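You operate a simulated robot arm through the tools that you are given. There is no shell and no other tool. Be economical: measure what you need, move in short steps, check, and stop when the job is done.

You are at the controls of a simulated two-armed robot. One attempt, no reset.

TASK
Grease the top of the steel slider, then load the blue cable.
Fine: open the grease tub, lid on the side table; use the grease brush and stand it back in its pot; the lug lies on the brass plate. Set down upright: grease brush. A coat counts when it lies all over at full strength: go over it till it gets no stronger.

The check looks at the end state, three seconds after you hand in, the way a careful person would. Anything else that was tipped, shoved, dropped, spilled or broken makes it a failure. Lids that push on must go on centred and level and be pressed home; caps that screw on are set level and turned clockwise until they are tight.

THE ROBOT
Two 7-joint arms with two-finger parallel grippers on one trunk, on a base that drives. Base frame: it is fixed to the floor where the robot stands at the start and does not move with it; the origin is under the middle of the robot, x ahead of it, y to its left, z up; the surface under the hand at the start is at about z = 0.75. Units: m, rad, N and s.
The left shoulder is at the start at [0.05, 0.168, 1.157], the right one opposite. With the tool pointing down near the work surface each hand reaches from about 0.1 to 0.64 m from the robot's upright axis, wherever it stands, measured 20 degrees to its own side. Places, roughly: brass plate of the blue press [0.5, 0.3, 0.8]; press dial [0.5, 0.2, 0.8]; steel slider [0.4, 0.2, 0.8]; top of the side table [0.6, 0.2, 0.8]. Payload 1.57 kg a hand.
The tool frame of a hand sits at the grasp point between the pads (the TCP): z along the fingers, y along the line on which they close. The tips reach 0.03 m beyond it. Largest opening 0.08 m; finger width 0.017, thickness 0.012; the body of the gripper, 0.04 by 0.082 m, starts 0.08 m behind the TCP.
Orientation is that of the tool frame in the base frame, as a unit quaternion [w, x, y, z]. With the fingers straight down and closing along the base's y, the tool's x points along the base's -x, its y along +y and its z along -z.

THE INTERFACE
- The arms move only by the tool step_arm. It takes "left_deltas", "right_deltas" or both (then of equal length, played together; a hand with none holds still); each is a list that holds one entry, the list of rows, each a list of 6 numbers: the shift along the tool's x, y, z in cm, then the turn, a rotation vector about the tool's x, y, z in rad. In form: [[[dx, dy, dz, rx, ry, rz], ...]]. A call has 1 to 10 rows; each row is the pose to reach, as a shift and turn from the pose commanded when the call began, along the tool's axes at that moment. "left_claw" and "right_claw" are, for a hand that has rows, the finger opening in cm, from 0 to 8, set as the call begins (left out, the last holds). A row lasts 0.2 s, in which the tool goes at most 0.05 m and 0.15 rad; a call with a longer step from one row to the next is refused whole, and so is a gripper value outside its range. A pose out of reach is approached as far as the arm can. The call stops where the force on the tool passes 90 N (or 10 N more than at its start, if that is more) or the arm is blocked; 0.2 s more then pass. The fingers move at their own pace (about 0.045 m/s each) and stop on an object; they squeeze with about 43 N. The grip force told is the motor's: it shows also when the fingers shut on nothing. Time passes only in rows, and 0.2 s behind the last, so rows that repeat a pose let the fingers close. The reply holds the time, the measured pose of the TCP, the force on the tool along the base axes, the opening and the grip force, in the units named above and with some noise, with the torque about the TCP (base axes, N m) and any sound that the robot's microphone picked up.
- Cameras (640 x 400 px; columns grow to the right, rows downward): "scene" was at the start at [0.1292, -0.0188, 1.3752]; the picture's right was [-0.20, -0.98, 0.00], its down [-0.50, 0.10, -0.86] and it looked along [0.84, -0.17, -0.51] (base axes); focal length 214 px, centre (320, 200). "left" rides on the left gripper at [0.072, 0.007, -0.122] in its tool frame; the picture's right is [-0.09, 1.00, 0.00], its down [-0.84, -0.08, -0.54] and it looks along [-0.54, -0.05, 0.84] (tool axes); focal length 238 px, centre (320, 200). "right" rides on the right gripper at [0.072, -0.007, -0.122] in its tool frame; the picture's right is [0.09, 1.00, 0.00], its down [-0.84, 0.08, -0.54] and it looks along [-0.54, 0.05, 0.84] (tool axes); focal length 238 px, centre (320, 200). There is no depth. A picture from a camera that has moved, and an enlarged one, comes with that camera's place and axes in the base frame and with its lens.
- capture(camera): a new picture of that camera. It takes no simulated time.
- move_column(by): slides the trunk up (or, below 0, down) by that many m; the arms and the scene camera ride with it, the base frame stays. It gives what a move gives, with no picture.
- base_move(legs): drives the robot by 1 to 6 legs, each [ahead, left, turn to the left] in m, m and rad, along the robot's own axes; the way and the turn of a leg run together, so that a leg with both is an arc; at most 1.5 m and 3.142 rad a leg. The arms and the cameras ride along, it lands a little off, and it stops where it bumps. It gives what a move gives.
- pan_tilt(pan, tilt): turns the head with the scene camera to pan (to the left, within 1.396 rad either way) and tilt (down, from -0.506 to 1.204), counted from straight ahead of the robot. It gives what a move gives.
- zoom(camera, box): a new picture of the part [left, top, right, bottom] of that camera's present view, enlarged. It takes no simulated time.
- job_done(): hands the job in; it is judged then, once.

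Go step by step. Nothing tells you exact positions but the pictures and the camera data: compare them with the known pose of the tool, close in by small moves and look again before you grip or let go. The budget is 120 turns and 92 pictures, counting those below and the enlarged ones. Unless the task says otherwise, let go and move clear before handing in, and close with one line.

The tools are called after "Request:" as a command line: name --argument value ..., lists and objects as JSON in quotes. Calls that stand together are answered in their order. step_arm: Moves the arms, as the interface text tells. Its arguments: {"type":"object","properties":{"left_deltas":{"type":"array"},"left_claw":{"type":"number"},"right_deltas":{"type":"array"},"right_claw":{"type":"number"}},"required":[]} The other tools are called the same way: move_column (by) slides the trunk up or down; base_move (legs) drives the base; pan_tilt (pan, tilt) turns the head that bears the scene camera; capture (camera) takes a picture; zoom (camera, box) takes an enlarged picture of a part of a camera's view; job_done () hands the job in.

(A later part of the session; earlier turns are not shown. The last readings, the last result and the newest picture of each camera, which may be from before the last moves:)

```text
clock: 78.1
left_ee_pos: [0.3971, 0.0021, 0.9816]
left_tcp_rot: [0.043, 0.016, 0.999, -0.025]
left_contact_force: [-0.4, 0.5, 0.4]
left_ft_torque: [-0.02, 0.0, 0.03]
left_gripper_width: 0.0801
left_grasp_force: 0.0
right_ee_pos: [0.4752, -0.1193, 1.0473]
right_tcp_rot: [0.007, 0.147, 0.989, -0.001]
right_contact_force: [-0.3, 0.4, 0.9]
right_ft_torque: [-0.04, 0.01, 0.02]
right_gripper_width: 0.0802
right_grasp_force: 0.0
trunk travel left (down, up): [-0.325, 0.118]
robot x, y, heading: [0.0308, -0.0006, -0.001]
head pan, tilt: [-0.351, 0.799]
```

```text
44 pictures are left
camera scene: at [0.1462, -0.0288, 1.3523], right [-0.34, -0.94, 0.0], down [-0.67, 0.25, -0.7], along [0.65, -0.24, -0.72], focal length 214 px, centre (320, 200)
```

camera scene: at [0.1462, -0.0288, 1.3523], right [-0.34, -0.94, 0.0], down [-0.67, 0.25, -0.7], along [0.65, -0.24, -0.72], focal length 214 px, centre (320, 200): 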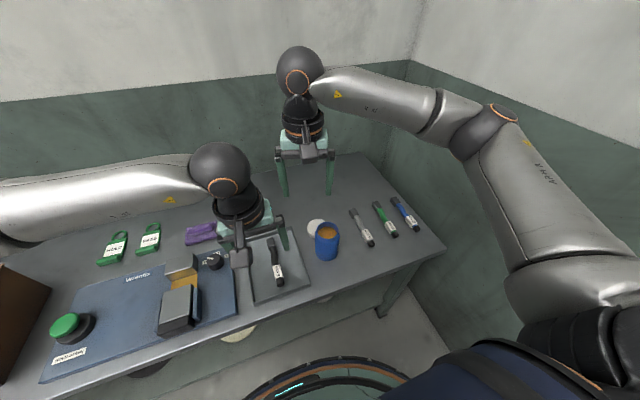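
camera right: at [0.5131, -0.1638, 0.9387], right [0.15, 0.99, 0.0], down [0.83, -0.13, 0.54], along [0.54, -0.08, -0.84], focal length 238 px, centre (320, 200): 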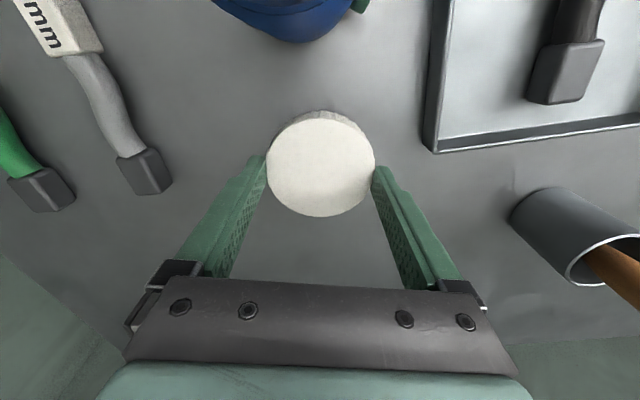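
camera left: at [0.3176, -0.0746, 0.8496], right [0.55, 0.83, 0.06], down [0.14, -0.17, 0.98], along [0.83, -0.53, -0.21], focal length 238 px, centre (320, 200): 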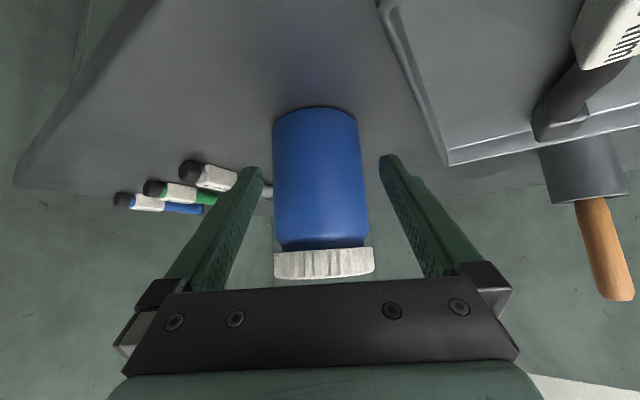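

The hands just brushed each other, with no harm done. I'll move the right hand aside and bring the left hand, levelled, toward the brush for a closer look.

Request:
step_arm --left_deltas '[[[-2, 0.6, -0.5, -0.02, 0.03, 0], [-6, 1.2, -1, -0.053, 0.085, 0], [-10, 1.8, -1, -0.053, 0.085, 0], [-14, 2.6, -1, -0.053, 0.085, 0], [-18.3, 3.3, -1, -0.053, 0.085, 0]]]' --right_deltas '[[[0.5, -3, 0, 0, 0, 0], [1, -6, 0, 0, 0, 0], [1.5, -9, 0, 0, 0, 0], [2, -12, 0, 0, 0, 0], [3, -15, 0, 0, 0, 0]]]'

Request:
capture --camera "left"

Request:
pan_tilt --pan 0.05 --tilt 0.7

Request:
capture --camera "scene"

```text
clock: 79.3
left_ee_pos: [0.5777, 0.029, 1.0044]
left_tcp_rot: [0.0, 0.015, 1.0, 0.002]
left_contact_force: [0.8, 0.3, 0.5]
left_ft_torque: [-0.04, 0.01, 0.01]
left_gripper_width: 0.0799
left_grasp_force: 0.0
right_ee_pos: [0.4018, -0.2565, 1.0475]
right_tcp_rot: [0.007, 0.147, 0.989, -0.001]
right_contact_force: [-0.2, 0.1, -0.6]
right_ft_torque: [0.01, -0.03, 0.05]
right_gripper_width: 0.0801
right_grasp_force: 0.0
trunk travel left (down, up): [-0.325, 0.118]
robot x, y, heading: [0.029, -0.001, 0.001]
head pan, tilt: [-0.351, 0.799]
```

```text
43 pictures are left
camera left: at [0.5071, 0.0378, 1.1267], right [0.12, 0.99, 0.0], down [0.83, -0.11, 0.54], along [0.54, -0.06, -0.84], focal length 238 px, centre (320, 200)
```

left: 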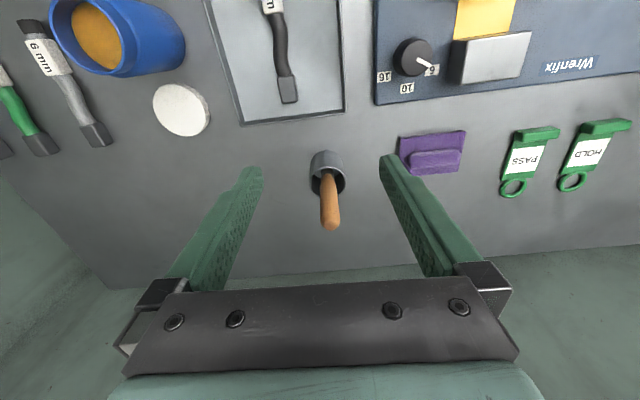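

```text
clock: 80.2
left_ee_pos: [0.579, 0.0301, 1.0048]
left_tcp_rot: [0.0, 0.015, 1.0, 0.001]
left_contact_force: [-0.3, 0.6, -0.1]
left_ft_torque: [-0.02, -0.01, -0.01]
left_gripper_width: 0.0802
left_grasp_force: 0.1
right_ee_pos: [0.4007, -0.2541, 1.0479]
right_tcp_rot: [0.006, 0.147, 0.989, -0.001]
right_contact_force: [-0.7, 0.1, -0.6]
right_ft_torque: [0.01, 0.01, -0.03]
right_gripper_width: 0.0802
right_grasp_force: 0.0
trunk travel left (down, up): [-0.325, 0.118]
robot x, y, heading: [0.0313, -0.0012, 0.005]
head pan, tilt: [0.051, 0.7]
```

```text
42 pictures are left
camera scene: at [0.1552, 0.0028, 1.3606], right [0.05, -1.0, 0.0], down [-0.64, -0.03, -0.76], along [0.76, 0.04, -0.64], focal length 214 px, centre (320, 200)
```

scene: 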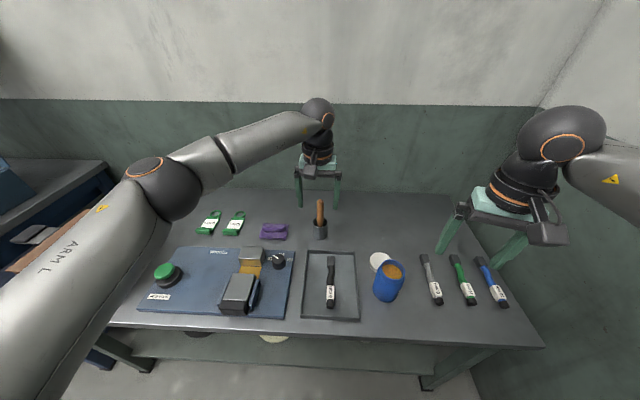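

The brush handle's tip is near (0.668, 0.030, 0.93). I'll hover just above it and check with the left camera.

Request:
step_arm --left_deltas '[[[-3, 0.1, 0, 0, 0, 0], [-6, 0.2, 0, 0, 0, 0], [-9, 0.3, 1.5, 0, 0, 0], [-9, 0.3, 3, 0, 0, 0]]]'

Request:
capture --camera "left"

Request:
zoom --camera "scene" --box '[256, 130, 384, 250]'

```text
clock: 81.2
left_ee_pos: [0.6281, 0.0431, 0.9826]
left_tcp_rot: [0.001, 0.014, 1.0, 0.002]
left_contact_force: [0.0, -0.5, 0.6]
left_ft_torque: [-0.01, 0.02, 0.01]
left_gripper_width: 0.08
left_grasp_force: 0.2
left hand out of reach, approached as far as the arm can: row 2, 3, 4
right_ee_pos: [0.4021, -0.2536, 1.0468]
right_tcp_rot: [0.007, 0.147, 0.989, 0.0]
right_contact_force: [0.1, 1.0, -0.3]
right_ft_torque: [-0.02, 0.0, 0.03]
right_gripper_width: 0.08
right_grasp_force: 0.1
trunk travel left (down, up): [-0.325, 0.118]
robot x, y, heading: [0.0318, 0.0025, 0.004]
head pan, tilt: [0.051, 0.7]
```

```text
41 pictures are left
camera left: at [0.5557, 0.0513, 1.1052], right [0.12, 0.99, 0.0], down [0.83, -0.1, 0.54], along [0.54, -0.06, -0.84], focal length 238 px, centre (320, 200)
```

left: 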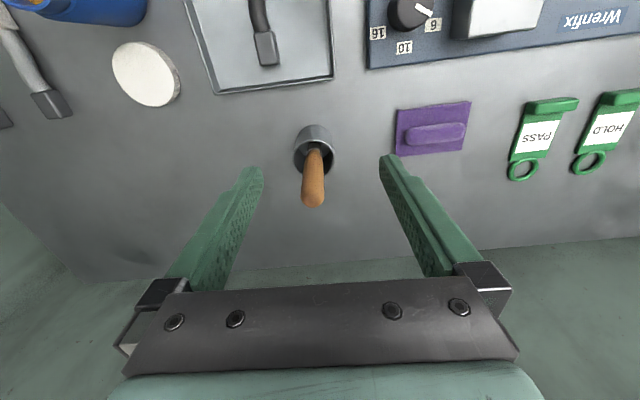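

```text
3.33 times, centred on (320, 190) of scene
camera zoom: at [0.1552, 0.0029, 1.3606], right [0.05, -1.0, 0.0], down [-0.64, -0.03, -0.76], along [0.76, 0.04, -0.64], focal length 715 px, centre (320, 233)
```

zoom: 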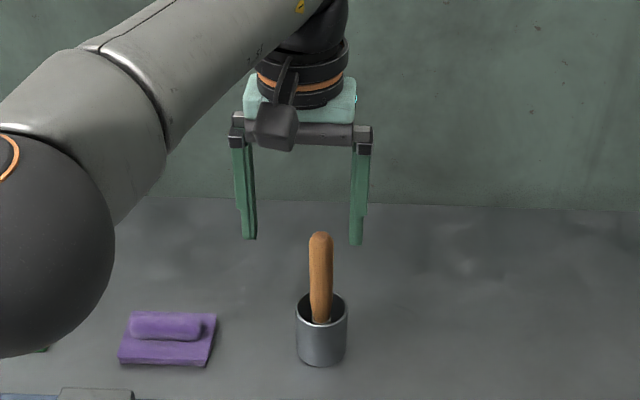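

The arm is at full stretch, so I'll lift slightly and drive the base 5 cm forward and 10 cm right.

Request:
step_arm --left_deltas '[[[1, 0, -2, 0, 0, 0], [3, 0, -4, 0, 0, 0], [6, 0, -4, 0, 0, 0]]]'

Request:
base_move --legs '[[0.05, -0.1, 0]]'

```text
clock: 82.0
left_ee_pos: [0.5673, 0.0452, 1.0234]
left_tcp_rot: [0.002, 0.014, 1.0, 0.002]
left_contact_force: [-0.6, 0.7, -0.2]
left_ft_torque: [0.06, 0.0, 0.02]
left_gripper_width: 0.0803
left_grasp_force: 0.1
right_ee_pos: [0.4012, -0.2542, 1.0469]
right_tcp_rot: [0.007, 0.147, 0.989, -0.002]
right_contact_force: [-0.2, 0.1, -0.1]
right_ft_torque: [-0.01, 0.01, 0.03]
right_gripper_width: 0.0798
right_grasp_force: 0.1
trunk travel left (down, up): [-0.325, 0.118]
robot x, y, heading: [0.0293, 0.0018, -0.003]
head pan, tilt: [0.051, 0.7]
```

```text
clock: 83.5
left_ee_pos: [0.6178, -0.0564, 1.0234]
left_tcp_rot: [0.001, 0.015, 1.0, 0.002]
left_contact_force: [0.6, 0.5, 0.0]
left_ft_torque: [0.01, 0.01, 0.01]
left_gripper_width: 0.0799
left_grasp_force: 0.0
right_ee_pos: [0.4514, -0.354, 1.0461]
right_tcp_rot: [0.007, 0.147, 0.989, -0.001]
right_contact_force: [0.2, -0.6, 0.2]
right_ft_torque: [0.01, 0.0, -0.03]
right_gripper_width: 0.0798
right_grasp_force: 0.0
trunk travel left (down, up): [-0.325, 0.118]
robot x, y, heading: [0.0823, -0.1011, 0.001]
head pan, tilt: [0.051, 0.7]
```

Request:
step_arm --left_deltas '[[[-1.6, 3, 0, 0, 0, 0], [-3.2, 6, 0, 0, 0, 0], [-4.7, 8.8, 0, 0, 0, 0], [-4.7, 8.8, 2.5, 0, 0, 0], [-4.7, 8.8, 5, 0, 0, 0]]]'

Request:
capture --camera "left"

Request:
zoom --camera "scene" --box '[200, 90, 360, 250]'

```text
clock: 84.7
left_ee_pos: [0.6676, 0.0305, 0.9736]
left_tcp_rot: [0.0, 0.015, 1.0, 0.001]
left_contact_force: [0.0, -0.4, 0.9]
left_ft_torque: [-0.03, 0.01, 0.01]
left_gripper_width: 0.0797
left_grasp_force: 0.1
right_ee_pos: [0.4504, -0.353, 1.0468]
right_tcp_rot: [0.007, 0.147, 0.989, -0.001]
right_contact_force: [-0.2, 0.2, 0.6]
right_ft_torque: [-0.01, 0.01, -0.02]
right_gripper_width: 0.0799
right_grasp_force: 0.1
trunk travel left (down, up): [-0.325, 0.118]
robot x, y, heading: [0.0795, -0.0967, 0.001]
head pan, tilt: [0.051, 0.7]
```

```text
39 pictures are left
camera left: at [0.595, 0.0398, 1.096], right [0.12, 0.99, 0.0], down [0.83, -0.1, 0.54], along [0.54, -0.06, -0.84], focal length 238 px, centre (320, 200)
```

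left: 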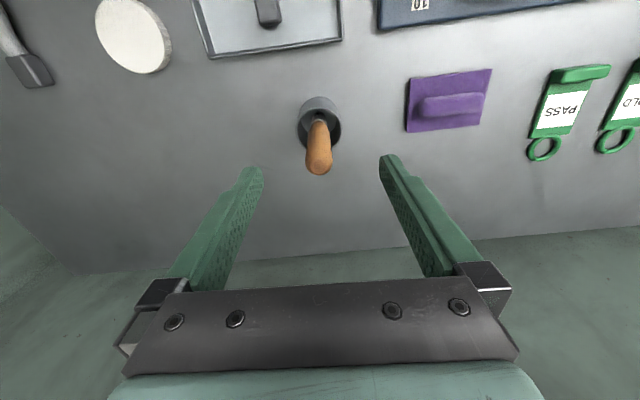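

```text
2.50 times, centred on (280, 170) of scene
camera zoom: at [0.2047, -0.0969, 1.3606], right [0.05, -1.0, 0.0], down [-0.64, -0.03, -0.76], along [0.76, 0.04, -0.64], focal length 536 px, centre (420, 275)
```

zoom: 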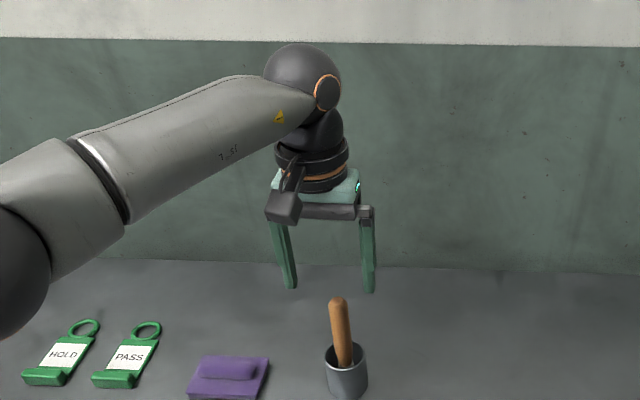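

The handle at grip height is near (0.680, 0.031). I'll shift 12 mm forward, descend and close.

Request:
step_arm --left_deltas '[[[-1.2, 0.1, 0, 0, 0, 0], [-1.2, 0.1, 2.5, 0, 0, 0], [-1.2, 0.1, 5, 0, 0, 0], [-1.2, 0.1, 7.8, 0, 0, 0]]]' --left_claw 6

Request:
capture --camera "left"

```text
clock: 85.7
left_ee_pos: [0.6796, 0.0326, 0.8954]
left_tcp_rot: [0.001, 0.015, 1.0, 0.002]
left_contact_force: [-0.3, -0.3, 0.3]
left_ft_torque: [0.0, 0.03, 0.0]
left_gripper_width: 0.0601
left_grasp_force: 0.0
right_ee_pos: [0.4502, -0.3551, 1.0462]
right_tcp_rot: [0.007, 0.147, 0.989, -0.001]
right_contact_force: [-1.1, -0.8, -0.1]
right_ft_torque: [-0.01, -0.05, -0.03]
right_gripper_width: 0.0798
right_grasp_force: 0.1
trunk travel left (down, up): [-0.325, 0.118]
robot x, y, heading: [0.0776, -0.103, -0.001]
head pan, tilt: [0.051, 0.7]
```

```text
37 pictures are left
camera left: at [0.608, 0.0407, 1.0178], right [0.12, 0.99, 0.0], down [0.83, -0.1, 0.54], along [0.54, -0.06, -0.84], focal length 238 px, centre (320, 200)
```

left: 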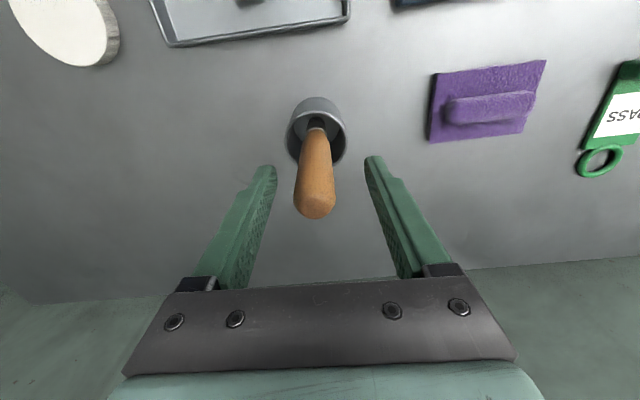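

The handle sits between the fingers. Closing.

Request:
step_arm --left_deltas '[[[0, -0.2, 0, 0, 0, 0], [0, -0.2, 0, 0, 0, 0], [0, -0.2, 0, 0, 0, 0], [0, -0.2, 0, 0, 0, 0], [0, -0.2, 0, 0, 0, 0]]]' --left_claw 0.5

Request:
step_arm --left_deltas '[[[0, 0, -2, 0, 0, 0], [0, 0, -5, 0, 0, 0], [0, 0, -9, 0, 0, 0], [0, 0, -13, 0, 0, 0]]]'

Request:
zoom --camera "scene" --box '[200, 70, 360, 250]'

Request:
capture --camera "left"

```text
clock: 86.9
left_ee_pos: [0.6793, 0.0288, 0.8956]
left_tcp_rot: [0.001, 0.015, 1.0, 0.001]
left_contact_force: [-0.6, 0.0, 1.1]
left_ft_torque: [0.1, -0.02, -0.01]
left_gripper_width: 0.0228
left_grasp_force: 35.9
right_ee_pos: [0.4501, -0.3544, 1.0473]
right_tcp_rot: [0.006, 0.147, 0.989, -0.001]
right_contact_force: [-0.3, 0.0, 0.7]
right_ft_torque: [0.03, 0.03, -0.01]
right_gripper_width: 0.0798
right_grasp_force: 0.1
trunk travel left (down, up): [-0.325, 0.118]
robot x, y, heading: [0.0752, -0.101, 0.003]
head pan, tilt: [0.051, 0.7]
```

```text
clock: 87.9
left_ee_pos: [0.6776, 0.0298, 1.0265]
left_tcp_rot: [0.001, 0.015, 1.0, 0.002]
left_contact_force: [0.8, 0.2, -0.6]
left_ft_torque: [-0.02, 0.01, -0.01]
left_gripper_width: 0.0225
left_grasp_force: 35.4
right_ee_pos: [0.4511, -0.3537, 1.0475]
right_tcp_rot: [0.007, 0.147, 0.989, -0.001]
right_contact_force: [-0.5, 0.0, -0.7]
right_ft_torque: [0.0, 0.0, 0.02]
right_gripper_width: 0.0803
right_grasp_force: 0.0
trunk travel left (down, up): [-0.325, 0.118]
robot x, y, heading: [0.0772, -0.0982, 0.002]
head pan, tilt: [0.051, 0.7]
```

```text
2.22 times, centred on (280, 160) of scene
camera zoom: at [0.2043, -0.0972, 1.3606], right [0.05, -1.0, 0.0], down [-0.64, -0.03, -0.77], along [0.76, 0.04, -0.64], focal length 477 px, centre (409, 289)
```

zoom: 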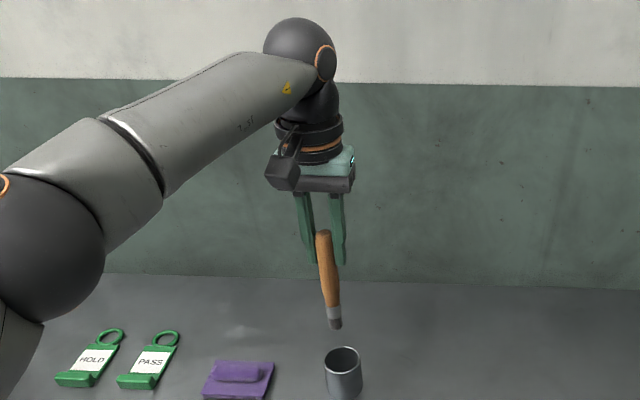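

```text
35 pictures are left
camera left: at [0.6069, 0.0386, 1.1495], right [0.12, 0.99, 0.0], down [0.83, -0.1, 0.54], along [0.54, -0.06, -0.84], focal length 238 px, centre (320, 200)
```

left: 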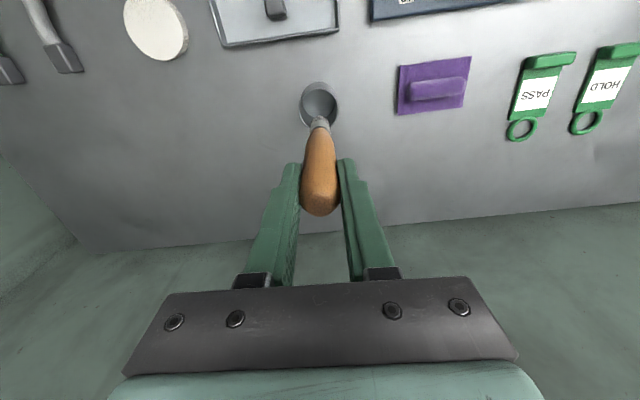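

The brush is held and clear of its pot (bristle end about 14 cm below the TCP). I'll carry it over the open tub, moving the right hand farther aside.

Request:
step_arm --left_deltas '[[[3, -3, -2, 0, 0, 0], [6, -6, -2, 0, 0, 0], [9, -9, -2, 0, 0, 0], [12, -12, -2, 0, 0, 0], [15, -15, -2, 0, 0, 0], [18, -18, -2, 0, 0, 0], [21.1, -21, -2, 0, 0, 0]]]' --right_deltas '[[[0, -1, 0, 0, 0, 0], [0, -2, 0, 0, 0, 0], [0, -3, 0, 0, 0, 0], [0, -4, 0, 0, 0, 0], [0, -5, 0, 0, 0, 0], [0, -6, 0, 0, 0, 0], [0, -8, 0, 0, 0, 0]]]'

Request:
pan_tilt --pan -0.2 --tilt 0.8

Request:
zoom --camera "scene" --box '[220, 100, 420, 300]'

Request:
capture --camera "left"

```text
clock: 89.5
left_ee_pos: [0.4603, -0.1766, 1.044]
left_tcp_rot: [0.001, 0.015, 1.0, 0.002]
left_contact_force: [-0.7, 0.5, -0.2]
left_ft_torque: [0.0, 0.01, -0.03]
left_gripper_width: 0.0226
left_grasp_force: 35.4
right_ee_pos: [0.4259, -0.4318, 1.047]
right_tcp_rot: [0.007, 0.147, 0.989, -0.001]
right_contact_force: [0.2, 0.0, -0.4]
right_ft_torque: [0.02, 0.0, 0.01]
right_gripper_width: 0.0799
right_grasp_force: 0.0
trunk travel left (down, up): [-0.325, 0.118]
robot x, y, heading: [0.0825, -0.0985, 0.002]
head pan, tilt: [0.051, 0.7]
```

```text
clock: 90.3
left_ee_pos: [0.4623, -0.1746, 1.0451]
left_tcp_rot: [0.001, 0.015, 1.0, 0.002]
left_contact_force: [0.1, -0.1, -0.8]
left_ft_torque: [-0.02, 0.01, 0.01]
left_gripper_width: 0.0221
left_grasp_force: 35.5
right_ee_pos: [0.4281, -0.4305, 1.0477]
right_tcp_rot: [0.006, 0.147, 0.989, -0.001]
right_contact_force: [0.2, 0.3, -0.6]
right_ft_torque: [-0.01, 0.02, -0.02]
right_gripper_width: 0.0799
right_grasp_force: 0.0
trunk travel left (down, up): [-0.325, 0.118]
robot x, y, heading: [0.0767, -0.1011, 0.0]
head pan, tilt: [-0.201, 0.799]
```

```text
2.00 times, centred on (320, 200) of scene
camera zoom: at [0.1988, -0.1173, 1.3523], right [-0.2, -0.98, 0.0], down [-0.7, 0.14, -0.7], along [0.68, -0.14, -0.72], focal length 429 px, centre (320, 200)
```

zoom: 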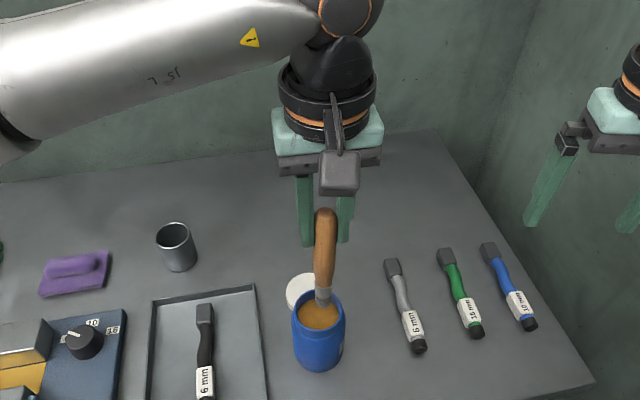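

```text
33 pictures are left
camera left: at [0.3898, -0.1662, 1.1671], right [0.12, 0.99, 0.0], down [0.83, -0.1, 0.54], along [0.54, -0.06, -0.84], focal length 238 px, centre (320, 200)
```

left: 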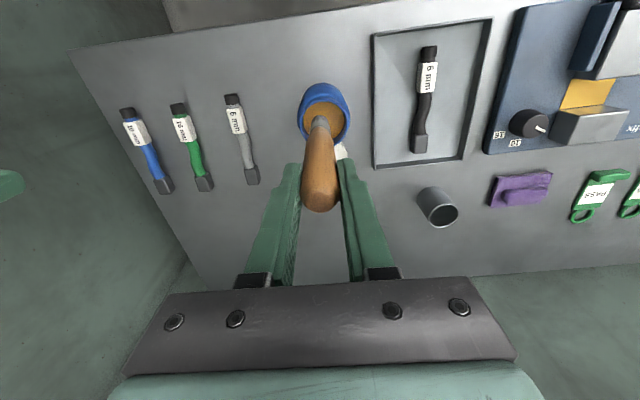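

The brush hangs over the tub's mouth. A 5 mm correction, then I'll lower the bristles into the grease, watching force.

Request:
step_arm --left_deltas '[[[-0.5, 0.3, 0, 0, 0, 0], [-0.5, 0.3, 2, 0, 0, 0], [-0.5, 0.3, 4, 0, 0, 0], [-0.5, 0.3, 5.5, 0, 0, 0], [-0.5, 0.3, 6.5, 0, 0, 0]]]'

Request:
zoom --camera "scene" --box '[270, 180, 370, 300]'

```text
clock: 91.5
left_ee_pos: [0.4652, -0.1715, 0.9836]
left_tcp_rot: [0.005, 0.015, 1.0, 0.0]
left_contact_force: [1.1, 2.1, 29.1]
left_ft_torque: [-0.77, 0.09, -0.22]
left_gripper_width: 0.0226
left_grasp_force: 35.4
right_ee_pos: [0.4269, -0.4297, 1.0488]
right_tcp_rot: [0.008, 0.147, 0.989, -0.001]
right_contact_force: [1.3, 0.0, 0.2]
right_ft_torque: [0.02, 0.01, -0.02]
right_gripper_width: 0.0798
right_grasp_force: 0.2
trunk travel left (down, up): [-0.325, 0.118]
robot x, y, heading: [0.0781, -0.1008, -0.004]
head pan, tilt: [-0.201, 0.799]
```

```text
3.33 times, centred on (320, 240) of scene
camera zoom: at [0.1968, -0.1166, 1.3532], right [-0.2, -0.98, 0.0], down [-0.7, 0.14, -0.7], along [0.68, -0.14, -0.72], focal length 715 px, centre (320, 67)
```

zoom: 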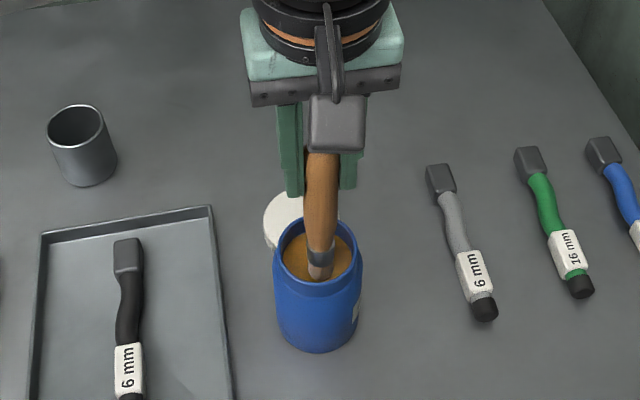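

The bristles have pressed into the grease (29 N). Raising and checking the bristles.

Request:
step_arm --left_deltas '[[[0, 0, -1, 0, 0, 0], [0, 0, -4, 0, 0, 0], [0, 0, -8, 0, 0, 0]]]'

Request:
zoom --camera "scene" --box '[270, 130, 370, 270]'

```text
clock: 92.3
left_ee_pos: [0.467, -0.1721, 1.0593]
left_tcp_rot: [0.0, 0.015, 1.0, 0.002]
left_contact_force: [0.4, -0.6, -1.0]
left_ft_torque: [-0.01, 0.02, 0.0]
left_gripper_width: 0.022
left_grasp_force: 35.0
right_ee_pos: [0.4278, -0.4301, 1.0464]
right_tcp_rot: [0.007, 0.146, 0.989, -0.001]
right_contact_force: [-0.1, -0.5, 0.4]
right_ft_torque: [0.0, -0.02, 0.0]
right_gripper_width: 0.0798
right_grasp_force: 0.0
trunk travel left (down, up): [-0.325, 0.118]
robot x, y, heading: [0.0802, -0.1009, 0.001]
head pan, tilt: [-0.201, 0.799]
```

```text
2.86 times, centred on (320, 200) of scene
camera zoom: at [0.1985, -0.1174, 1.3522], right [-0.2, -0.98, 0.0], down [-0.7, 0.14, -0.7], along [0.68, -0.14, -0.72], focal length 613 px, centre (320, 200)
```

zoom: 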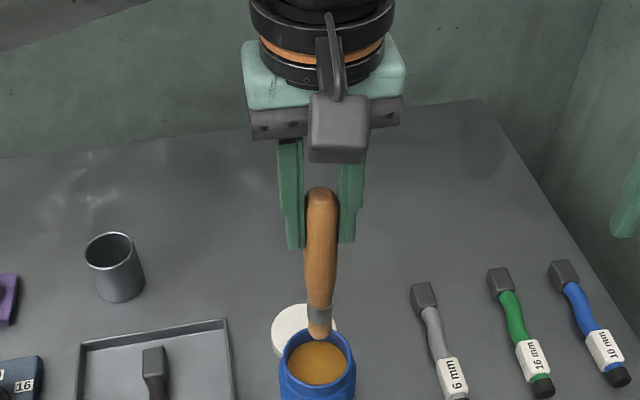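

The bristles are loaded. I'll carry the brush over the slider at a safe height and look.

Request:
step_arm --left_deltas '[[[0.4, 4.6, 0, 0, 0, 0], [0.9, 9.2, 0, 0, 0, 0], [1.3, 13.8, 0, 0, 0, 0], [1.7, 18.4, 0, 0, 0, 0], [2.2, 23, 0, 0, 0, 0], [2.6, 27.6, 0, 0, 0, 0], [3, 32.2, 0, 0, 0, 0], [3.5, 36.8, 1, 0, 0, 0], [3.9, 40.8, 4, 0, 0, 0]]]'

Request:
pan_tilt --pan 0.75 --tilt 0.9

Request:
capture --camera "left"

Request:
capture --camera "scene"

```text
refused: row 9 steps farther than a row can; nothing moved
```

```text
clock: 93.5
left_ee_pos: [0.4667, -0.1721, 1.0581]
left_tcp_rot: [0.001, 0.015, 1.0, 0.002]
left_contact_force: [-0.5, 0.1, -1.3]
left_ft_torque: [0.0, 0.0, -0.01]
left_gripper_width: 0.0222
left_grasp_force: 35.1
right_ee_pos: [0.4285, -0.4307, 1.0467]
right_tcp_rot: [0.007, 0.146, 0.989, -0.002]
right_contact_force: [0.4, -0.3, -0.3]
right_ft_torque: [-0.01, 0.0, -0.02]
right_gripper_width: 0.0801
right_grasp_force: 0.1
trunk travel left (down, up): [-0.325, 0.118]
robot x, y, heading: [0.0807, -0.1009, -0.001]
head pan, tilt: [0.75, 0.901]
```

```text
30 pictures are left
camera left: at [0.3953, -0.1634, 1.1811], right [0.12, 0.99, 0.0], down [0.83, -0.1, 0.54], along [0.54, -0.06, -0.84], focal length 238 px, centre (320, 200)
```

left: 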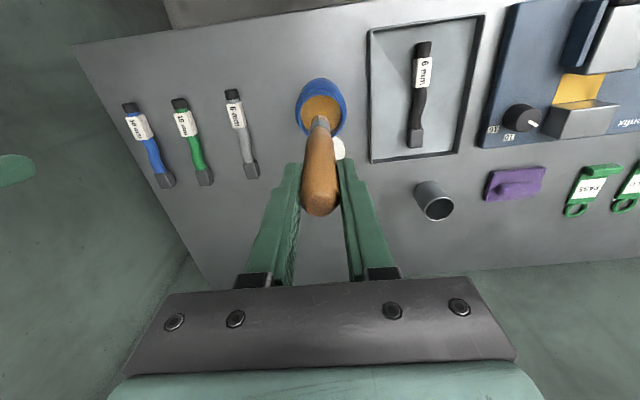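

```text
29 pictures are left
camera scene: at [0.175, -0.0498, 1.3444], right [0.68, -0.73, 0.0], down [-0.57, -0.53, -0.62], along [0.45, 0.42, -0.78], focal length 214 px, centre (320, 200)
```

scene: 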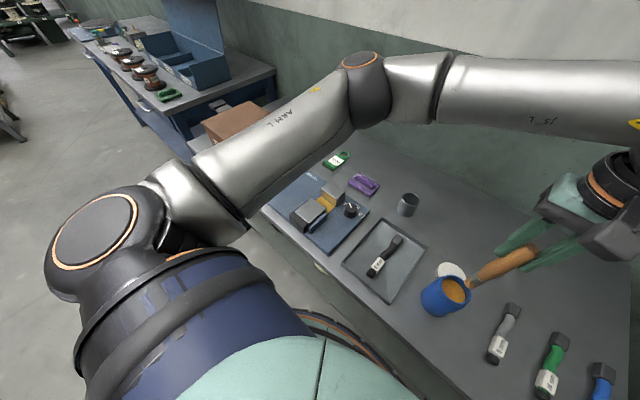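

That call exceeded the per-row limit, so nothing moved. I'll repeat with smaller rows.

Request:
step_arm --left_deltas '[[[0.4, 4.3, 0, 0, 0, 0], [0.8, 8.6, 0, 0, 0, 0], [1.2, 12.9, 0, 0, 0, 0], [1.6, 17.2, 0, 0, 0, 0], [2, 21.5, 0, 0, 0, 0], [2.4, 25.8, 0, 0, 0, 0], [2.8, 30.1, 0, 0, 0, 0], [3.2, 34.4, 0, 0, 0, 0], [3.6, 38.7, 1, 0, 0, 0], [3.9, 40.8, 4, 0, 0, 0]]]'

Request:
capture --camera "left"

Request:
capture --camera "scene"

```text
clock: 95.7
left_ee_pos: [0.439, 0.2392, 1.0204]
left_tcp_rot: [0.001, 0.015, 1.0, 0.002]
left_contact_force: [-0.5, -0.1, -0.6]
left_ft_torque: [0.02, 0.0, -0.03]
left_gripper_width: 0.0222
left_grasp_force: 35.4
right_ee_pos: [0.4272, -0.4302, 1.0473]
right_tcp_rot: [0.006, 0.146, 0.989, 0.0]
right_contact_force: [-1.2, -0.3, 0.7]
right_ft_torque: [-0.02, 0.0, 0.02]
right_gripper_width: 0.0801
right_grasp_force: 0.1
trunk travel left (down, up): [-0.325, 0.118]
robot x, y, heading: [0.0743, -0.1029, 0.0]
head pan, tilt: [0.75, 0.901]
```

```text
28 pictures are left
camera left: at [0.3673, 0.2479, 1.143], right [0.12, 0.99, 0.0], down [0.83, -0.1, 0.54], along [0.54, -0.06, -0.84], focal length 238 px, centre (320, 200)
```

left: 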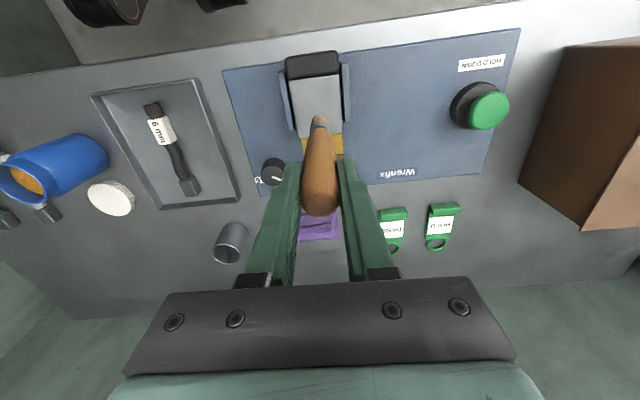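

```text
27 pictures are left
camera scene: at [0.1749, -0.0494, 1.3444], right [0.68, -0.73, 0.0], down [-0.57, -0.53, -0.62], along [0.45, 0.42, -0.78], focal length 214 px, centre (320, 200)
```

scene: 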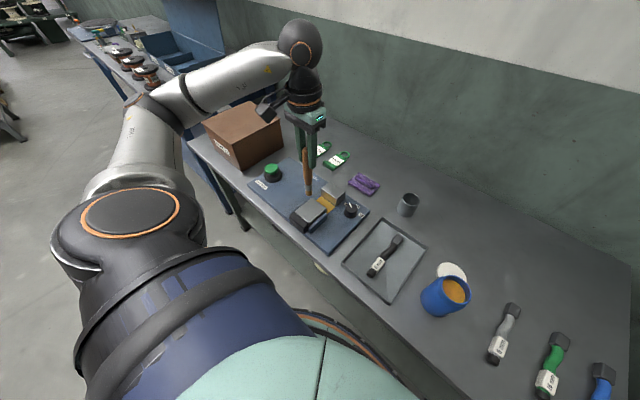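

The slider's centre is confirmed near y 0.236. I'll lower to just above the slider and zoom.

Request:
step_arm --left_deltas '[[[0, -0.3, 3, 0, 0, 0], [0, -0.3, 5.5, 0, 0, 0], [0, -0.3, 6.4, 0, 0, 0]]]'

Request:
zoom --camera "scene" --box '[265, 130, 365, 255]'

```text
clock: 96.5
left_ee_pos: [0.4405, 0.2344, 0.9562]
left_tcp_rot: [0.001, 0.015, 1.0, 0.002]
left_contact_force: [-0.9, -1.0, -0.2]
left_ft_torque: [0.05, 0.0, -0.02]
left_gripper_width: 0.0222
left_grasp_force: 35.7
right_ee_pos: [0.4277, -0.429, 1.0472]
right_tcp_rot: [0.007, 0.147, 0.989, -0.001]
right_contact_force: [-0.7, -0.7, 1.0]
right_ft_torque: [-0.02, -0.02, -0.01]
right_gripper_width: 0.08
right_grasp_force: 0.1
trunk travel left (down, up): [-0.325, 0.118]
robot x, y, heading: [0.0813, -0.1013, 0.004]
head pan, tilt: [0.75, 0.901]
```

```text
3.20 times, centred on (315, 192) of scene
camera zoom: at [0.175, -0.0497, 1.3444], right [0.68, -0.73, 0.0], down [-0.57, -0.53, -0.62], along [0.45, 0.42, -0.78], focal length 686 px, centre (336, 224)
```

zoom: 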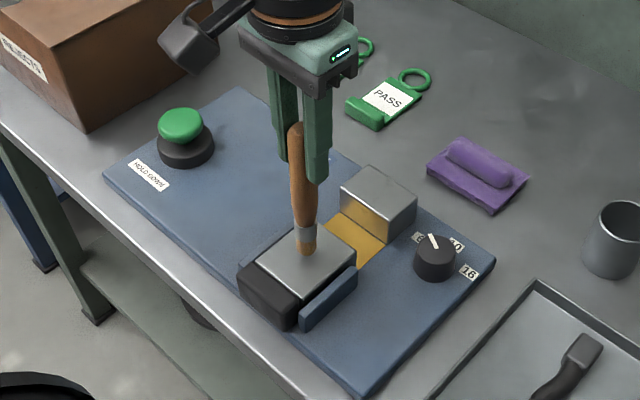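

The bristles sit just above the slider's middle. Lowering to light contact.

Request:
step_arm --left_deltas '[[[0, 0, 0.3, 0, 0, 0], [0, 0, 0.6, 0, 0, 0]]]'

Request:
step_arm --left_deltas '[[[0, 0, 0.25, 0, 0, 0], [0, 0, 0.4, 0, 0, 0]]]'

```text
clock: 97.1
left_ee_pos: [0.4403, 0.2365, 0.9509]
left_tcp_rot: [0.001, 0.015, 1.0, 0.002]
left_contact_force: [-0.7, -0.3, -0.2]
left_ft_torque: [-0.04, 0.0, 0.0]
left_gripper_width: 0.022
left_grasp_force: 35.3
right_ee_pos: [0.4277, -0.4303, 1.0472]
right_tcp_rot: [0.007, 0.147, 0.989, -0.002]
right_contact_force: [-0.1, 0.5, -0.6]
right_ft_torque: [-0.02, 0.04, -0.01]
right_gripper_width: 0.0801
right_grasp_force: 0.1
trunk travel left (down, up): [-0.325, 0.118]
robot x, y, heading: [0.082, -0.1029, -0.0]
head pan, tilt: [0.75, 0.901]
```

```text
clock: 97.7
left_ee_pos: [0.4406, 0.2362, 0.9475]
left_tcp_rot: [0.001, 0.015, 1.0, 0.002]
left_contact_force: [0.0, -0.7, 0.1]
left_ft_torque: [0.01, 0.08, 0.02]
left_gripper_width: 0.022
left_grasp_force: 34.7
right_ee_pos: [0.4268, -0.4303, 1.0466]
right_tcp_rot: [0.006, 0.147, 0.989, -0.001]
right_contact_force: [0.4, -0.2, 0.0]
right_ft_torque: [0.02, -0.05, 0.0]
right_gripper_width: 0.0798
right_grasp_force: 0.0
trunk travel left (down, up): [-0.325, 0.118]
robot x, y, heading: [0.0769, -0.0974, -0.002]
head pan, tilt: [0.75, 0.901]
```

Request:
step_arm --left_deltas '[[[0, 0, 0.25, 0, 0, 0], [0, 0, 0.4, 0, 0, 0]]]'

Request:
step_arm --left_deltas '[[[0, 0, 0.2, 0, 0, 0], [0, 0, 0.3, 0, 0, 0]]]'

```text
clock: 98.3
left_ee_pos: [0.4404, 0.2336, 0.947]
left_tcp_rot: [0.005, 0.015, 1.0, 0.002]
left_contact_force: [-2.8, 1.2, 28.2]
left_ft_torque: [0.21, 0.42, -0.01]
left_gripper_width: 0.0222
left_grasp_force: 35.0
right_ee_pos: [0.4256, -0.432, 1.0479]
right_tcp_rot: [0.008, 0.146, 0.989, 0.0]
right_contact_force: [-0.4, -0.1, -0.1]
right_ft_torque: [-0.01, 0.0, 0.01]
right_gripper_width: 0.0798
right_grasp_force: 0.1
trunk travel left (down, up): [-0.325, 0.118]
robot x, y, heading: [0.0768, -0.1032, 0.007]
head pan, tilt: [0.75, 0.901]
```

```text
clock: 98.9
left_ee_pos: [0.4415, 0.2344, 0.9429]
left_tcp_rot: [0.004, 0.014, 1.0, 0.002]
left_contact_force: [0.7, 2.6, 28.1]
left_ft_torque: [0.25, -0.13, -0.03]
left_gripper_width: 0.0226
left_grasp_force: 34.9
right_ee_pos: [0.4265, -0.4308, 1.0465]
right_tcp_rot: [0.008, 0.147, 0.989, -0.001]
right_contact_force: [0.5, 0.4, 0.1]
right_ft_torque: [-0.01, 0.01, 0.0]
right_gripper_width: 0.0802
right_grasp_force: 0.0
trunk travel left (down, up): [-0.325, 0.118]
robot x, y, heading: [0.0811, -0.1005, 0.002]
head pan, tilt: [0.75, 0.901]
```

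Contact is at about TCP z 0.945, so I'll ease off to a light touch and sweep the forward half, then the near half.

Request:
step_arm --left_deltas '[[[0, 1.5, -0.2, 0, 0, 0], [0, 3, -0.2, 0, 0, 0], [0, 0, -0.2, 0, 0, 0], [0, -3, -0.2, 0, 0, 0], [-1.6, -3, -0.2, 0, 0, 0], [-1.6, 0, -0.2, 0, 0, 0], [-1.6, 3, -0.2, 0, 0, 0], [-3.2, 3, -0.2, 0, 0, 0], [-3.2, 0, -0.2, 0, 0, 0], [-3.2, -3, -0.2, 0, 0, 0]]]'

Request:
step_arm --left_deltas '[[[2, 0, 0, 0, 0, 0], [4.8, 0, 0, 0, 0, 0], [4.8, 3, 0, 0, 0, 0], [4.8, 6, 0, 0, 0, 0], [6.2, 6, 0, 0, 0, 0], [6.2, 3, 0, 0, 0, 0], [6.2, 0, 0, 0, 0, 0]]]'

Request:
zoom --camera "scene" --box '[275, 180, 355, 240]'

```text
clock: 101.1
left_ee_pos: [0.4718, 0.2041, 0.9429]
left_tcp_rot: [0.002, 0.014, 1.0, 0.002]
left_contact_force: [1.6, 3.0, 8.5]
left_ft_torque: [0.37, -0.16, 0.0]
left_gripper_width: 0.0219
left_grasp_force: 35.5
right_ee_pos: [0.4267, -0.4306, 1.0486]
right_tcp_rot: [0.007, 0.147, 0.989, -0.001]
right_contact_force: [-0.8, -0.9, 0.4]
right_ft_torque: [0.03, 0.0, -0.01]
right_gripper_width: 0.0801
right_grasp_force: 0.0
trunk travel left (down, up): [-0.325, 0.118]
robot x, y, heading: [0.0791, -0.0992, 0.002]
head pan, tilt: [0.75, 0.901]
```

```text
clock: 102.7
left_ee_pos: [0.4094, 0.2069, 0.9419]
left_tcp_rot: [0.003, 0.013, 1.0, 0.004]
left_contact_force: [4.4, 5.8, 17.4]
left_ft_torque: [0.74, -0.64, 0.0]
left_gripper_width: 0.022
left_grasp_force: 34.6
right_ee_pos: [0.4278, -0.4294, 1.0472]
right_tcp_rot: [0.006, 0.147, 0.989, -0.001]
right_contact_force: [0.8, 0.0, -0.9]
right_ft_torque: [0.02, 0.02, 0.0]
right_gripper_width: 0.0802
right_grasp_force: 0.0
trunk travel left (down, up): [-0.325, 0.118]
robot x, y, heading: [0.0806, -0.101, -0.001]
head pan, tilt: [0.75, 0.901]
```

```text
6.67 times, centred on (315, 210) of scene
camera zoom: at [0.1746, -0.0502, 1.3446], right [0.68, -0.73, 0.0], down [-0.57, -0.53, -0.62], along [0.45, 0.42, -0.78], focal length 1430 px, centre (353, 133)
```

zoom: 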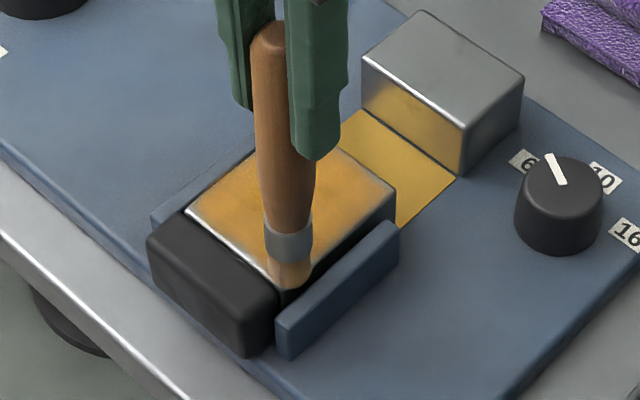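

A coat is forming with thin edges. I'll run a finer second pass that reaches the edges.

Request:
step_arm --left_deltas '[[[0, 3, -0.03, 0, 0, 0], [0, 6.2, -0.05, 0, 0, 0], [-1, 6.2, -0.05, 0, 0, 0], [-1, 3, -0.05, 0, 0, 0], [-1, -0.2, -0.05, 0, 0, 0], [-2, -0.2, -0.05, 0, 0, 0], [-2, 3, -0.05, 0, 0, 0], [-2, 6.2, -0.05, 0, 0, 0], [-3, 6.2, -0.05, 0, 0, 0], [-3, 3, -0.05, 0, 0, 0]]]'

Request:
step_arm --left_deltas '[[[0, -3.2, 0, 0, 0, 0], [-1, -3.2, 0, 0, 0, 0], [-1, 0, 0, 0, 0, 0], [-1, 3.2, 0, 0, 0, 0], [-2, 3.2, 0, 0, 0, 0], [-2, 0, 0, 0, 0, 0], [-2, -3.2, 0, 0, 0, 0], [-3.2, -3.2, 0, 0, 0, 0], [-3.2, 0, 0, 0, 0, 0], [-3.2, 3.2, 0, 0, 0, 0]]]'

Request:
step_arm --left_deltas '[[[0, 0, -3, 0, 0, 0], [0, 1, -7, 0, 0, 0], [-4, 1, -8, 0, 0, 0]]]'

Request:
zoom --camera "scene" --box '[275, 180, 355, 240]'

```text
clock: 104.9
left_ee_pos: [0.4404, 0.2345, 0.9422]
left_tcp_rot: [0.002, 0.014, 1.0, 0.003]
left_contact_force: [0.5, 0.9, 4.1]
left_ft_torque: [0.1, -0.07, -0.01]
left_gripper_width: 0.022
left_grasp_force: 35.0
right_ee_pos: [0.4275, -0.4307, 1.0471]
right_tcp_rot: [0.007, 0.147, 0.989, -0.001]
right_contact_force: [-0.5, 0.2, 0.2]
right_ft_torque: [0.05, 0.02, 0.03]
right_gripper_width: 0.0802
right_grasp_force: 0.0
trunk travel left (down, up): [-0.325, 0.118]
robot x, y, heading: [0.08, -0.1022, 0.005]
head pan, tilt: [0.75, 0.901]
```

```text
clock: 107.1
left_ee_pos: [0.4737, 0.2653, 0.9425]
left_tcp_rot: [0.001, 0.016, 1.0, 0.002]
left_contact_force: [-0.5, -0.1, -0.5]
left_ft_torque: [-0.01, 0.02, -0.02]
left_gripper_width: 0.0219
left_grasp_force: 35.5
right_ee_pos: [0.4271, -0.4316, 1.0474]
right_tcp_rot: [0.005, 0.146, 0.989, -0.001]
right_contact_force: [-1.0, -0.4, -1.0]
right_ft_torque: [0.03, -0.03, -0.01]
right_gripper_width: 0.0798
right_grasp_force: 0.0
trunk travel left (down, up): [-0.325, 0.118]
robot x, y, heading: [0.0788, -0.0981, -0.003]
head pan, tilt: [0.75, 0.901]
```

```text
clock: 107.9
left_ee_pos: [0.5137, 0.275, 1.0235]
left_tcp_rot: [0.001, 0.014, 1.0, 0.002]
left_contact_force: [-0.5, 0.2, 0.1]
left_ft_torque: [-0.01, 0.0, -0.01]
left_gripper_width: 0.0222
left_grasp_force: 35.0
right_ee_pos: [0.4276, -0.4306, 1.0457]
right_tcp_rot: [0.006, 0.147, 0.989, 0.0]
right_contact_force: [-0.3, -0.6, -0.2]
right_ft_torque: [0.0, -0.04, -0.03]
right_gripper_width: 0.0802
right_grasp_force: 0.0
trunk travel left (down, up): [-0.325, 0.118]
robot x, y, heading: [0.0793, -0.0987, 0.003]
head pan, tilt: [0.75, 0.901]
```

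```text
6.67 times, centred on (315, 210) of scene
camera zoom: at [0.1756, -0.0501, 1.3443], right [0.68, -0.73, 0.0], down [-0.57, -0.53, -0.62], along [0.45, 0.42, -0.78], focal length 1430 px, centre (353, 133)
```

zoom: 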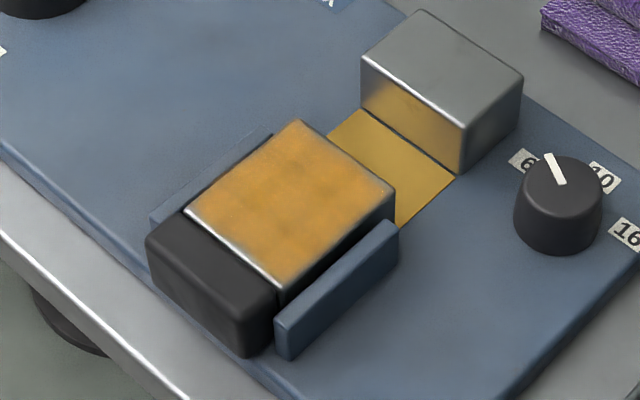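

The slider is covered all over with slight mottling. To be sure of full strength, I'll dip again and make another pass.

Request:
step_arm --left_deltas '[[[0.4, -4.5, -1, 0, 0, 0], [0.7, -9, -2, 0, 0, 0], [1.1, -13.4, -2, 0, 0, 0], [1.4, -17.9, -2, 0, 0, 0], [1.8, -22.4, -2, 0, 0, 0], [2.1, -26.8, -2, 0, 0, 0], [2.5, -31.3, -2, 0, 0, 0], [2.8, -35.7, -2, 0, 0, 0], [3.2, -40.2, -2, 0, 0, 0], [3.6, -44.7, -2, 0, 0, 0]]]'

Request:
step_arm --left_deltas '[[[0, 0, 0, 0, 0, 0], [0, 0, 2.5, 0, 0, 0], [0, 0, 5, 0, 0, 0], [0, 0, 6.2, 0, 0, 0]]]'

Request:
zoom --camera "left" --box '[240, 60, 400, 220]'

```text
clock: 110.1
left_ee_pos: [0.4634, -0.1726, 1.0404]
left_tcp_rot: [0.0, 0.015, 1.0, 0.003]
left_contact_force: [-0.5, -0.7, -0.6]
left_ft_torque: [0.02, 0.01, 0.02]
left_gripper_width: 0.022
left_grasp_force: 34.9
right_ee_pos: [0.4278, -0.4311, 1.0482]
right_tcp_rot: [0.007, 0.147, 0.989, -0.001]
right_contact_force: [0.5, 0.0, -0.3]
right_ft_torque: [-0.01, -0.04, 0.01]
right_gripper_width: 0.0802
right_grasp_force: 0.0
trunk travel left (down, up): [-0.325, 0.118]
robot x, y, heading: [0.082, -0.1031, -0.003]
head pan, tilt: [0.75, 0.901]
```

```text
clock: 111.1
left_ee_pos: [0.4646, -0.1712, 0.9787]
left_tcp_rot: [0.001, 0.015, 1.0, 0.001]
left_contact_force: [-0.2, -0.1, 0.3]
left_ft_torque: [-0.03, 0.0, -0.04]
left_gripper_width: 0.0222
left_grasp_force: 34.6
right_ee_pos: [0.4272, -0.4303, 1.0466]
right_tcp_rot: [0.007, 0.146, 0.989, -0.001]
right_contact_force: [-0.2, -0.2, -0.3]
right_ft_torque: [0.0, -0.02, -0.02]
right_gripper_width: 0.0801
right_grasp_force: 0.0
trunk travel left (down, up): [-0.325, 0.118]
robot x, y, heading: [0.0766, -0.096, 0.002]
head pan, tilt: [0.75, 0.901]
```

```text
2.50 times, centred on (320, 140) of left
camera zoom: at [0.3919, -0.1624, 1.1008], right [0.12, 0.99, 0.0], down [0.83, -0.1, 0.54], along [0.54, -0.06, -0.84], focal length 596 px, centre (320, 350)
```

zoom: 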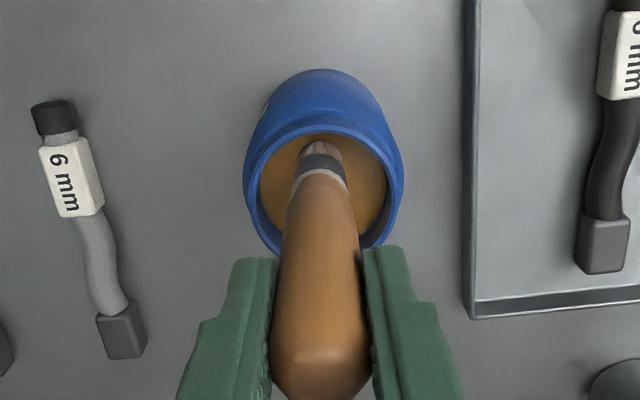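

Not touching yet (the brush slipped up a few mm in the grip). Lowering a bit more.

Request:
step_arm --left_deltas '[[[0, 0, 0.2, 0, 0, 0], [0, 0, 0.4, 0, 0, 0]]]'

Request:
step_arm --left_deltas '[[[0, 0, 0.2, 0, 0, 0], [0, 0, 0.3, 0, 0, 0]]]'

```text
clock: 111.7
left_ee_pos: [0.4634, -0.1707, 0.9778]
left_tcp_rot: [0.003, 0.015, 1.0, -0.001]
left_contact_force: [0.5, 1.4, 26.4]
left_ft_torque: [0.22, -0.02, -0.02]
left_gripper_width: 0.022
left_grasp_force: 35.1
right_ee_pos: [0.4263, -0.4301, 1.0484]
right_tcp_rot: [0.007, 0.146, 0.989, -0.002]
right_contact_force: [0.5, -0.5, 0.3]
right_ft_torque: [0.0, -0.02, -0.01]
right_gripper_width: 0.0801
right_grasp_force: 0.1
trunk travel left (down, up): [-0.325, 0.118]
robot x, y, heading: [0.0779, -0.0996, -0.001]
head pan, tilt: [0.75, 0.901]
```

```text
clock: 112.3
left_ee_pos: [0.463, -0.172, 0.9745]
left_tcp_rot: [0.002, 0.015, 1.0, 0.001]
left_contact_force: [0.3, 2.0, 29.4]
left_ft_torque: [0.15, -0.1, -0.01]
left_gripper_width: 0.0223
left_grasp_force: 35.0
right_ee_pos: [0.426, -0.4298, 1.0483]
right_tcp_rot: [0.007, 0.147, 0.989, -0.002]
right_contact_force: [-0.1, 0.1, 0.5]
right_ft_torque: [0.03, -0.01, 0.0]
right_gripper_width: 0.0803
right_grasp_force: 0.0
trunk travel left (down, up): [-0.325, 0.118]
robot x, y, heading: [0.0775, -0.0997, 0.001]
head pan, tilt: [0.75, 0.901]
```

Dipped. Now back over the slider.

Request:
step_arm --left_deltas '[[[0, 0, -2, 0, 0, 0], [0, 0, -6.5, 0, 0, 0], [0.3, 4, -7, 0, 0, 0], [0.7, 8.5, -7, 0, 0, 0], [1, 13, -7, 0, 0, 0], [1.4, 17.5, -7, 0, 0, 0], [1.8, 22, -7, 0, 0, 0], [2.2, 26.5, -7, 0, 0, 0], [2.6, 31, -7, 0, 0, 0], [3, 35.5, -7, 0, 0, 0]]]'

Request:
step_arm --left_deltas '[[[0.5, 3, 0, 0, 0, 0], [0.5, 5.1, 1.5, 0, 0, 0], [0.5, 5.1, 5, 0, 0, 0], [0.5, 5.1, 8.5, 0, 0, 0], [0.5, 5.1, 9.8, 0, 0, 0]]]'

```text
clock: 114.5
left_ee_pos: [0.4437, 0.1859, 1.0439]
left_tcp_rot: [0.001, 0.016, 1.0, 0.001]
left_contact_force: [0.5, -0.4, -0.3]
left_ft_torque: [-0.01, 0.01, -0.01]
left_gripper_width: 0.0218
left_grasp_force: 34.8
right_ee_pos: [0.427, -0.4295, 1.0479]
right_tcp_rot: [0.007, 0.146, 0.989, -0.002]
right_contact_force: [1.6, 0.4, -0.1]
right_ft_torque: [0.0, -0.02, 0.0]
right_gripper_width: 0.0798
right_grasp_force: 0.1
trunk travel left (down, up): [-0.325, 0.118]
robot x, y, heading: [0.0792, -0.103, -0.002]
head pan, tilt: [0.75, 0.901]
```

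```text
clock: 115.7
left_ee_pos: [0.4418, 0.2362, 0.9459]
left_tcp_rot: [0.002, 0.014, 1.0, 0.002]
left_contact_force: [1.2, 0.3, 0.3]
left_ft_torque: [0.01, 0.0, 0.0]
left_gripper_width: 0.0219
left_grasp_force: 35.1
right_ee_pos: [0.4284, -0.429, 1.0474]
right_tcp_rot: [0.007, 0.146, 0.989, -0.001]
right_contact_force: [-0.6, 0.4, 0.7]
right_ft_torque: [-0.04, 0.02, 0.02]
right_gripper_width: 0.0801
right_grasp_force: 0.0
trunk travel left (down, up): [-0.325, 0.118]
robot x, y, heading: [0.0787, -0.1035, -0.004]
head pan, tilt: [0.75, 0.901]
```

Request:
step_arm --left_deltas '[[[0, 0, 0.4, 0, 0, 0], [0, 0, 0.6, 0, 0, 0]]]'

```text
clock: 116.3
left_ee_pos: [0.4417, 0.2361, 0.9389]
left_tcp_rot: [0.001, 0.014, 1.0, 0.002]
left_contact_force: [-0.7, -0.4, -1.2]
left_ft_torque: [0.0, 0.04, -0.02]
left_gripper_width: 0.022
left_grasp_force: 34.7
right_ee_pos: [0.4278, -0.4297, 1.0469]
right_tcp_rot: [0.007, 0.147, 0.989, -0.001]
right_contact_force: [0.0, 0.1, -0.6]
right_ft_torque: [-0.01, -0.04, -0.01]
right_gripper_width: 0.0801
right_grasp_force: 0.1
trunk travel left (down, up): [-0.325, 0.118]
robot x, y, heading: [0.0764, -0.102, -0.0]
head pan, tilt: [0.75, 0.901]
```

Request:
step_arm --left_deltas '[[[0, 0, 0.15, 0, 0, 0], [0, 0, 0.25, 0, 0, 0]]]'

```text
clock: 116.9
left_ee_pos: [0.4412, 0.2352, 0.9388]
left_tcp_rot: [0.002, 0.015, 1.0, 0.003]
left_contact_force: [-2.0, 0.8, 12.1]
left_ft_torque: [0.06, 0.18, 0.0]
left_gripper_width: 0.022
left_grasp_force: 34.7
right_ee_pos: [0.4261, -0.4295, 1.0486]
right_tcp_rot: [0.007, 0.146, 0.989, -0.002]
right_contact_force: [0.9, -0.1, -0.4]
right_ft_torque: [0.02, -0.03, 0.0]
right_gripper_width: 0.0797
right_grasp_force: 0.0
trunk travel left (down, up): [-0.325, 0.118]
robot x, y, heading: [0.0795, -0.1035, 0.002]
head pan, tilt: [0.75, 0.901]
```

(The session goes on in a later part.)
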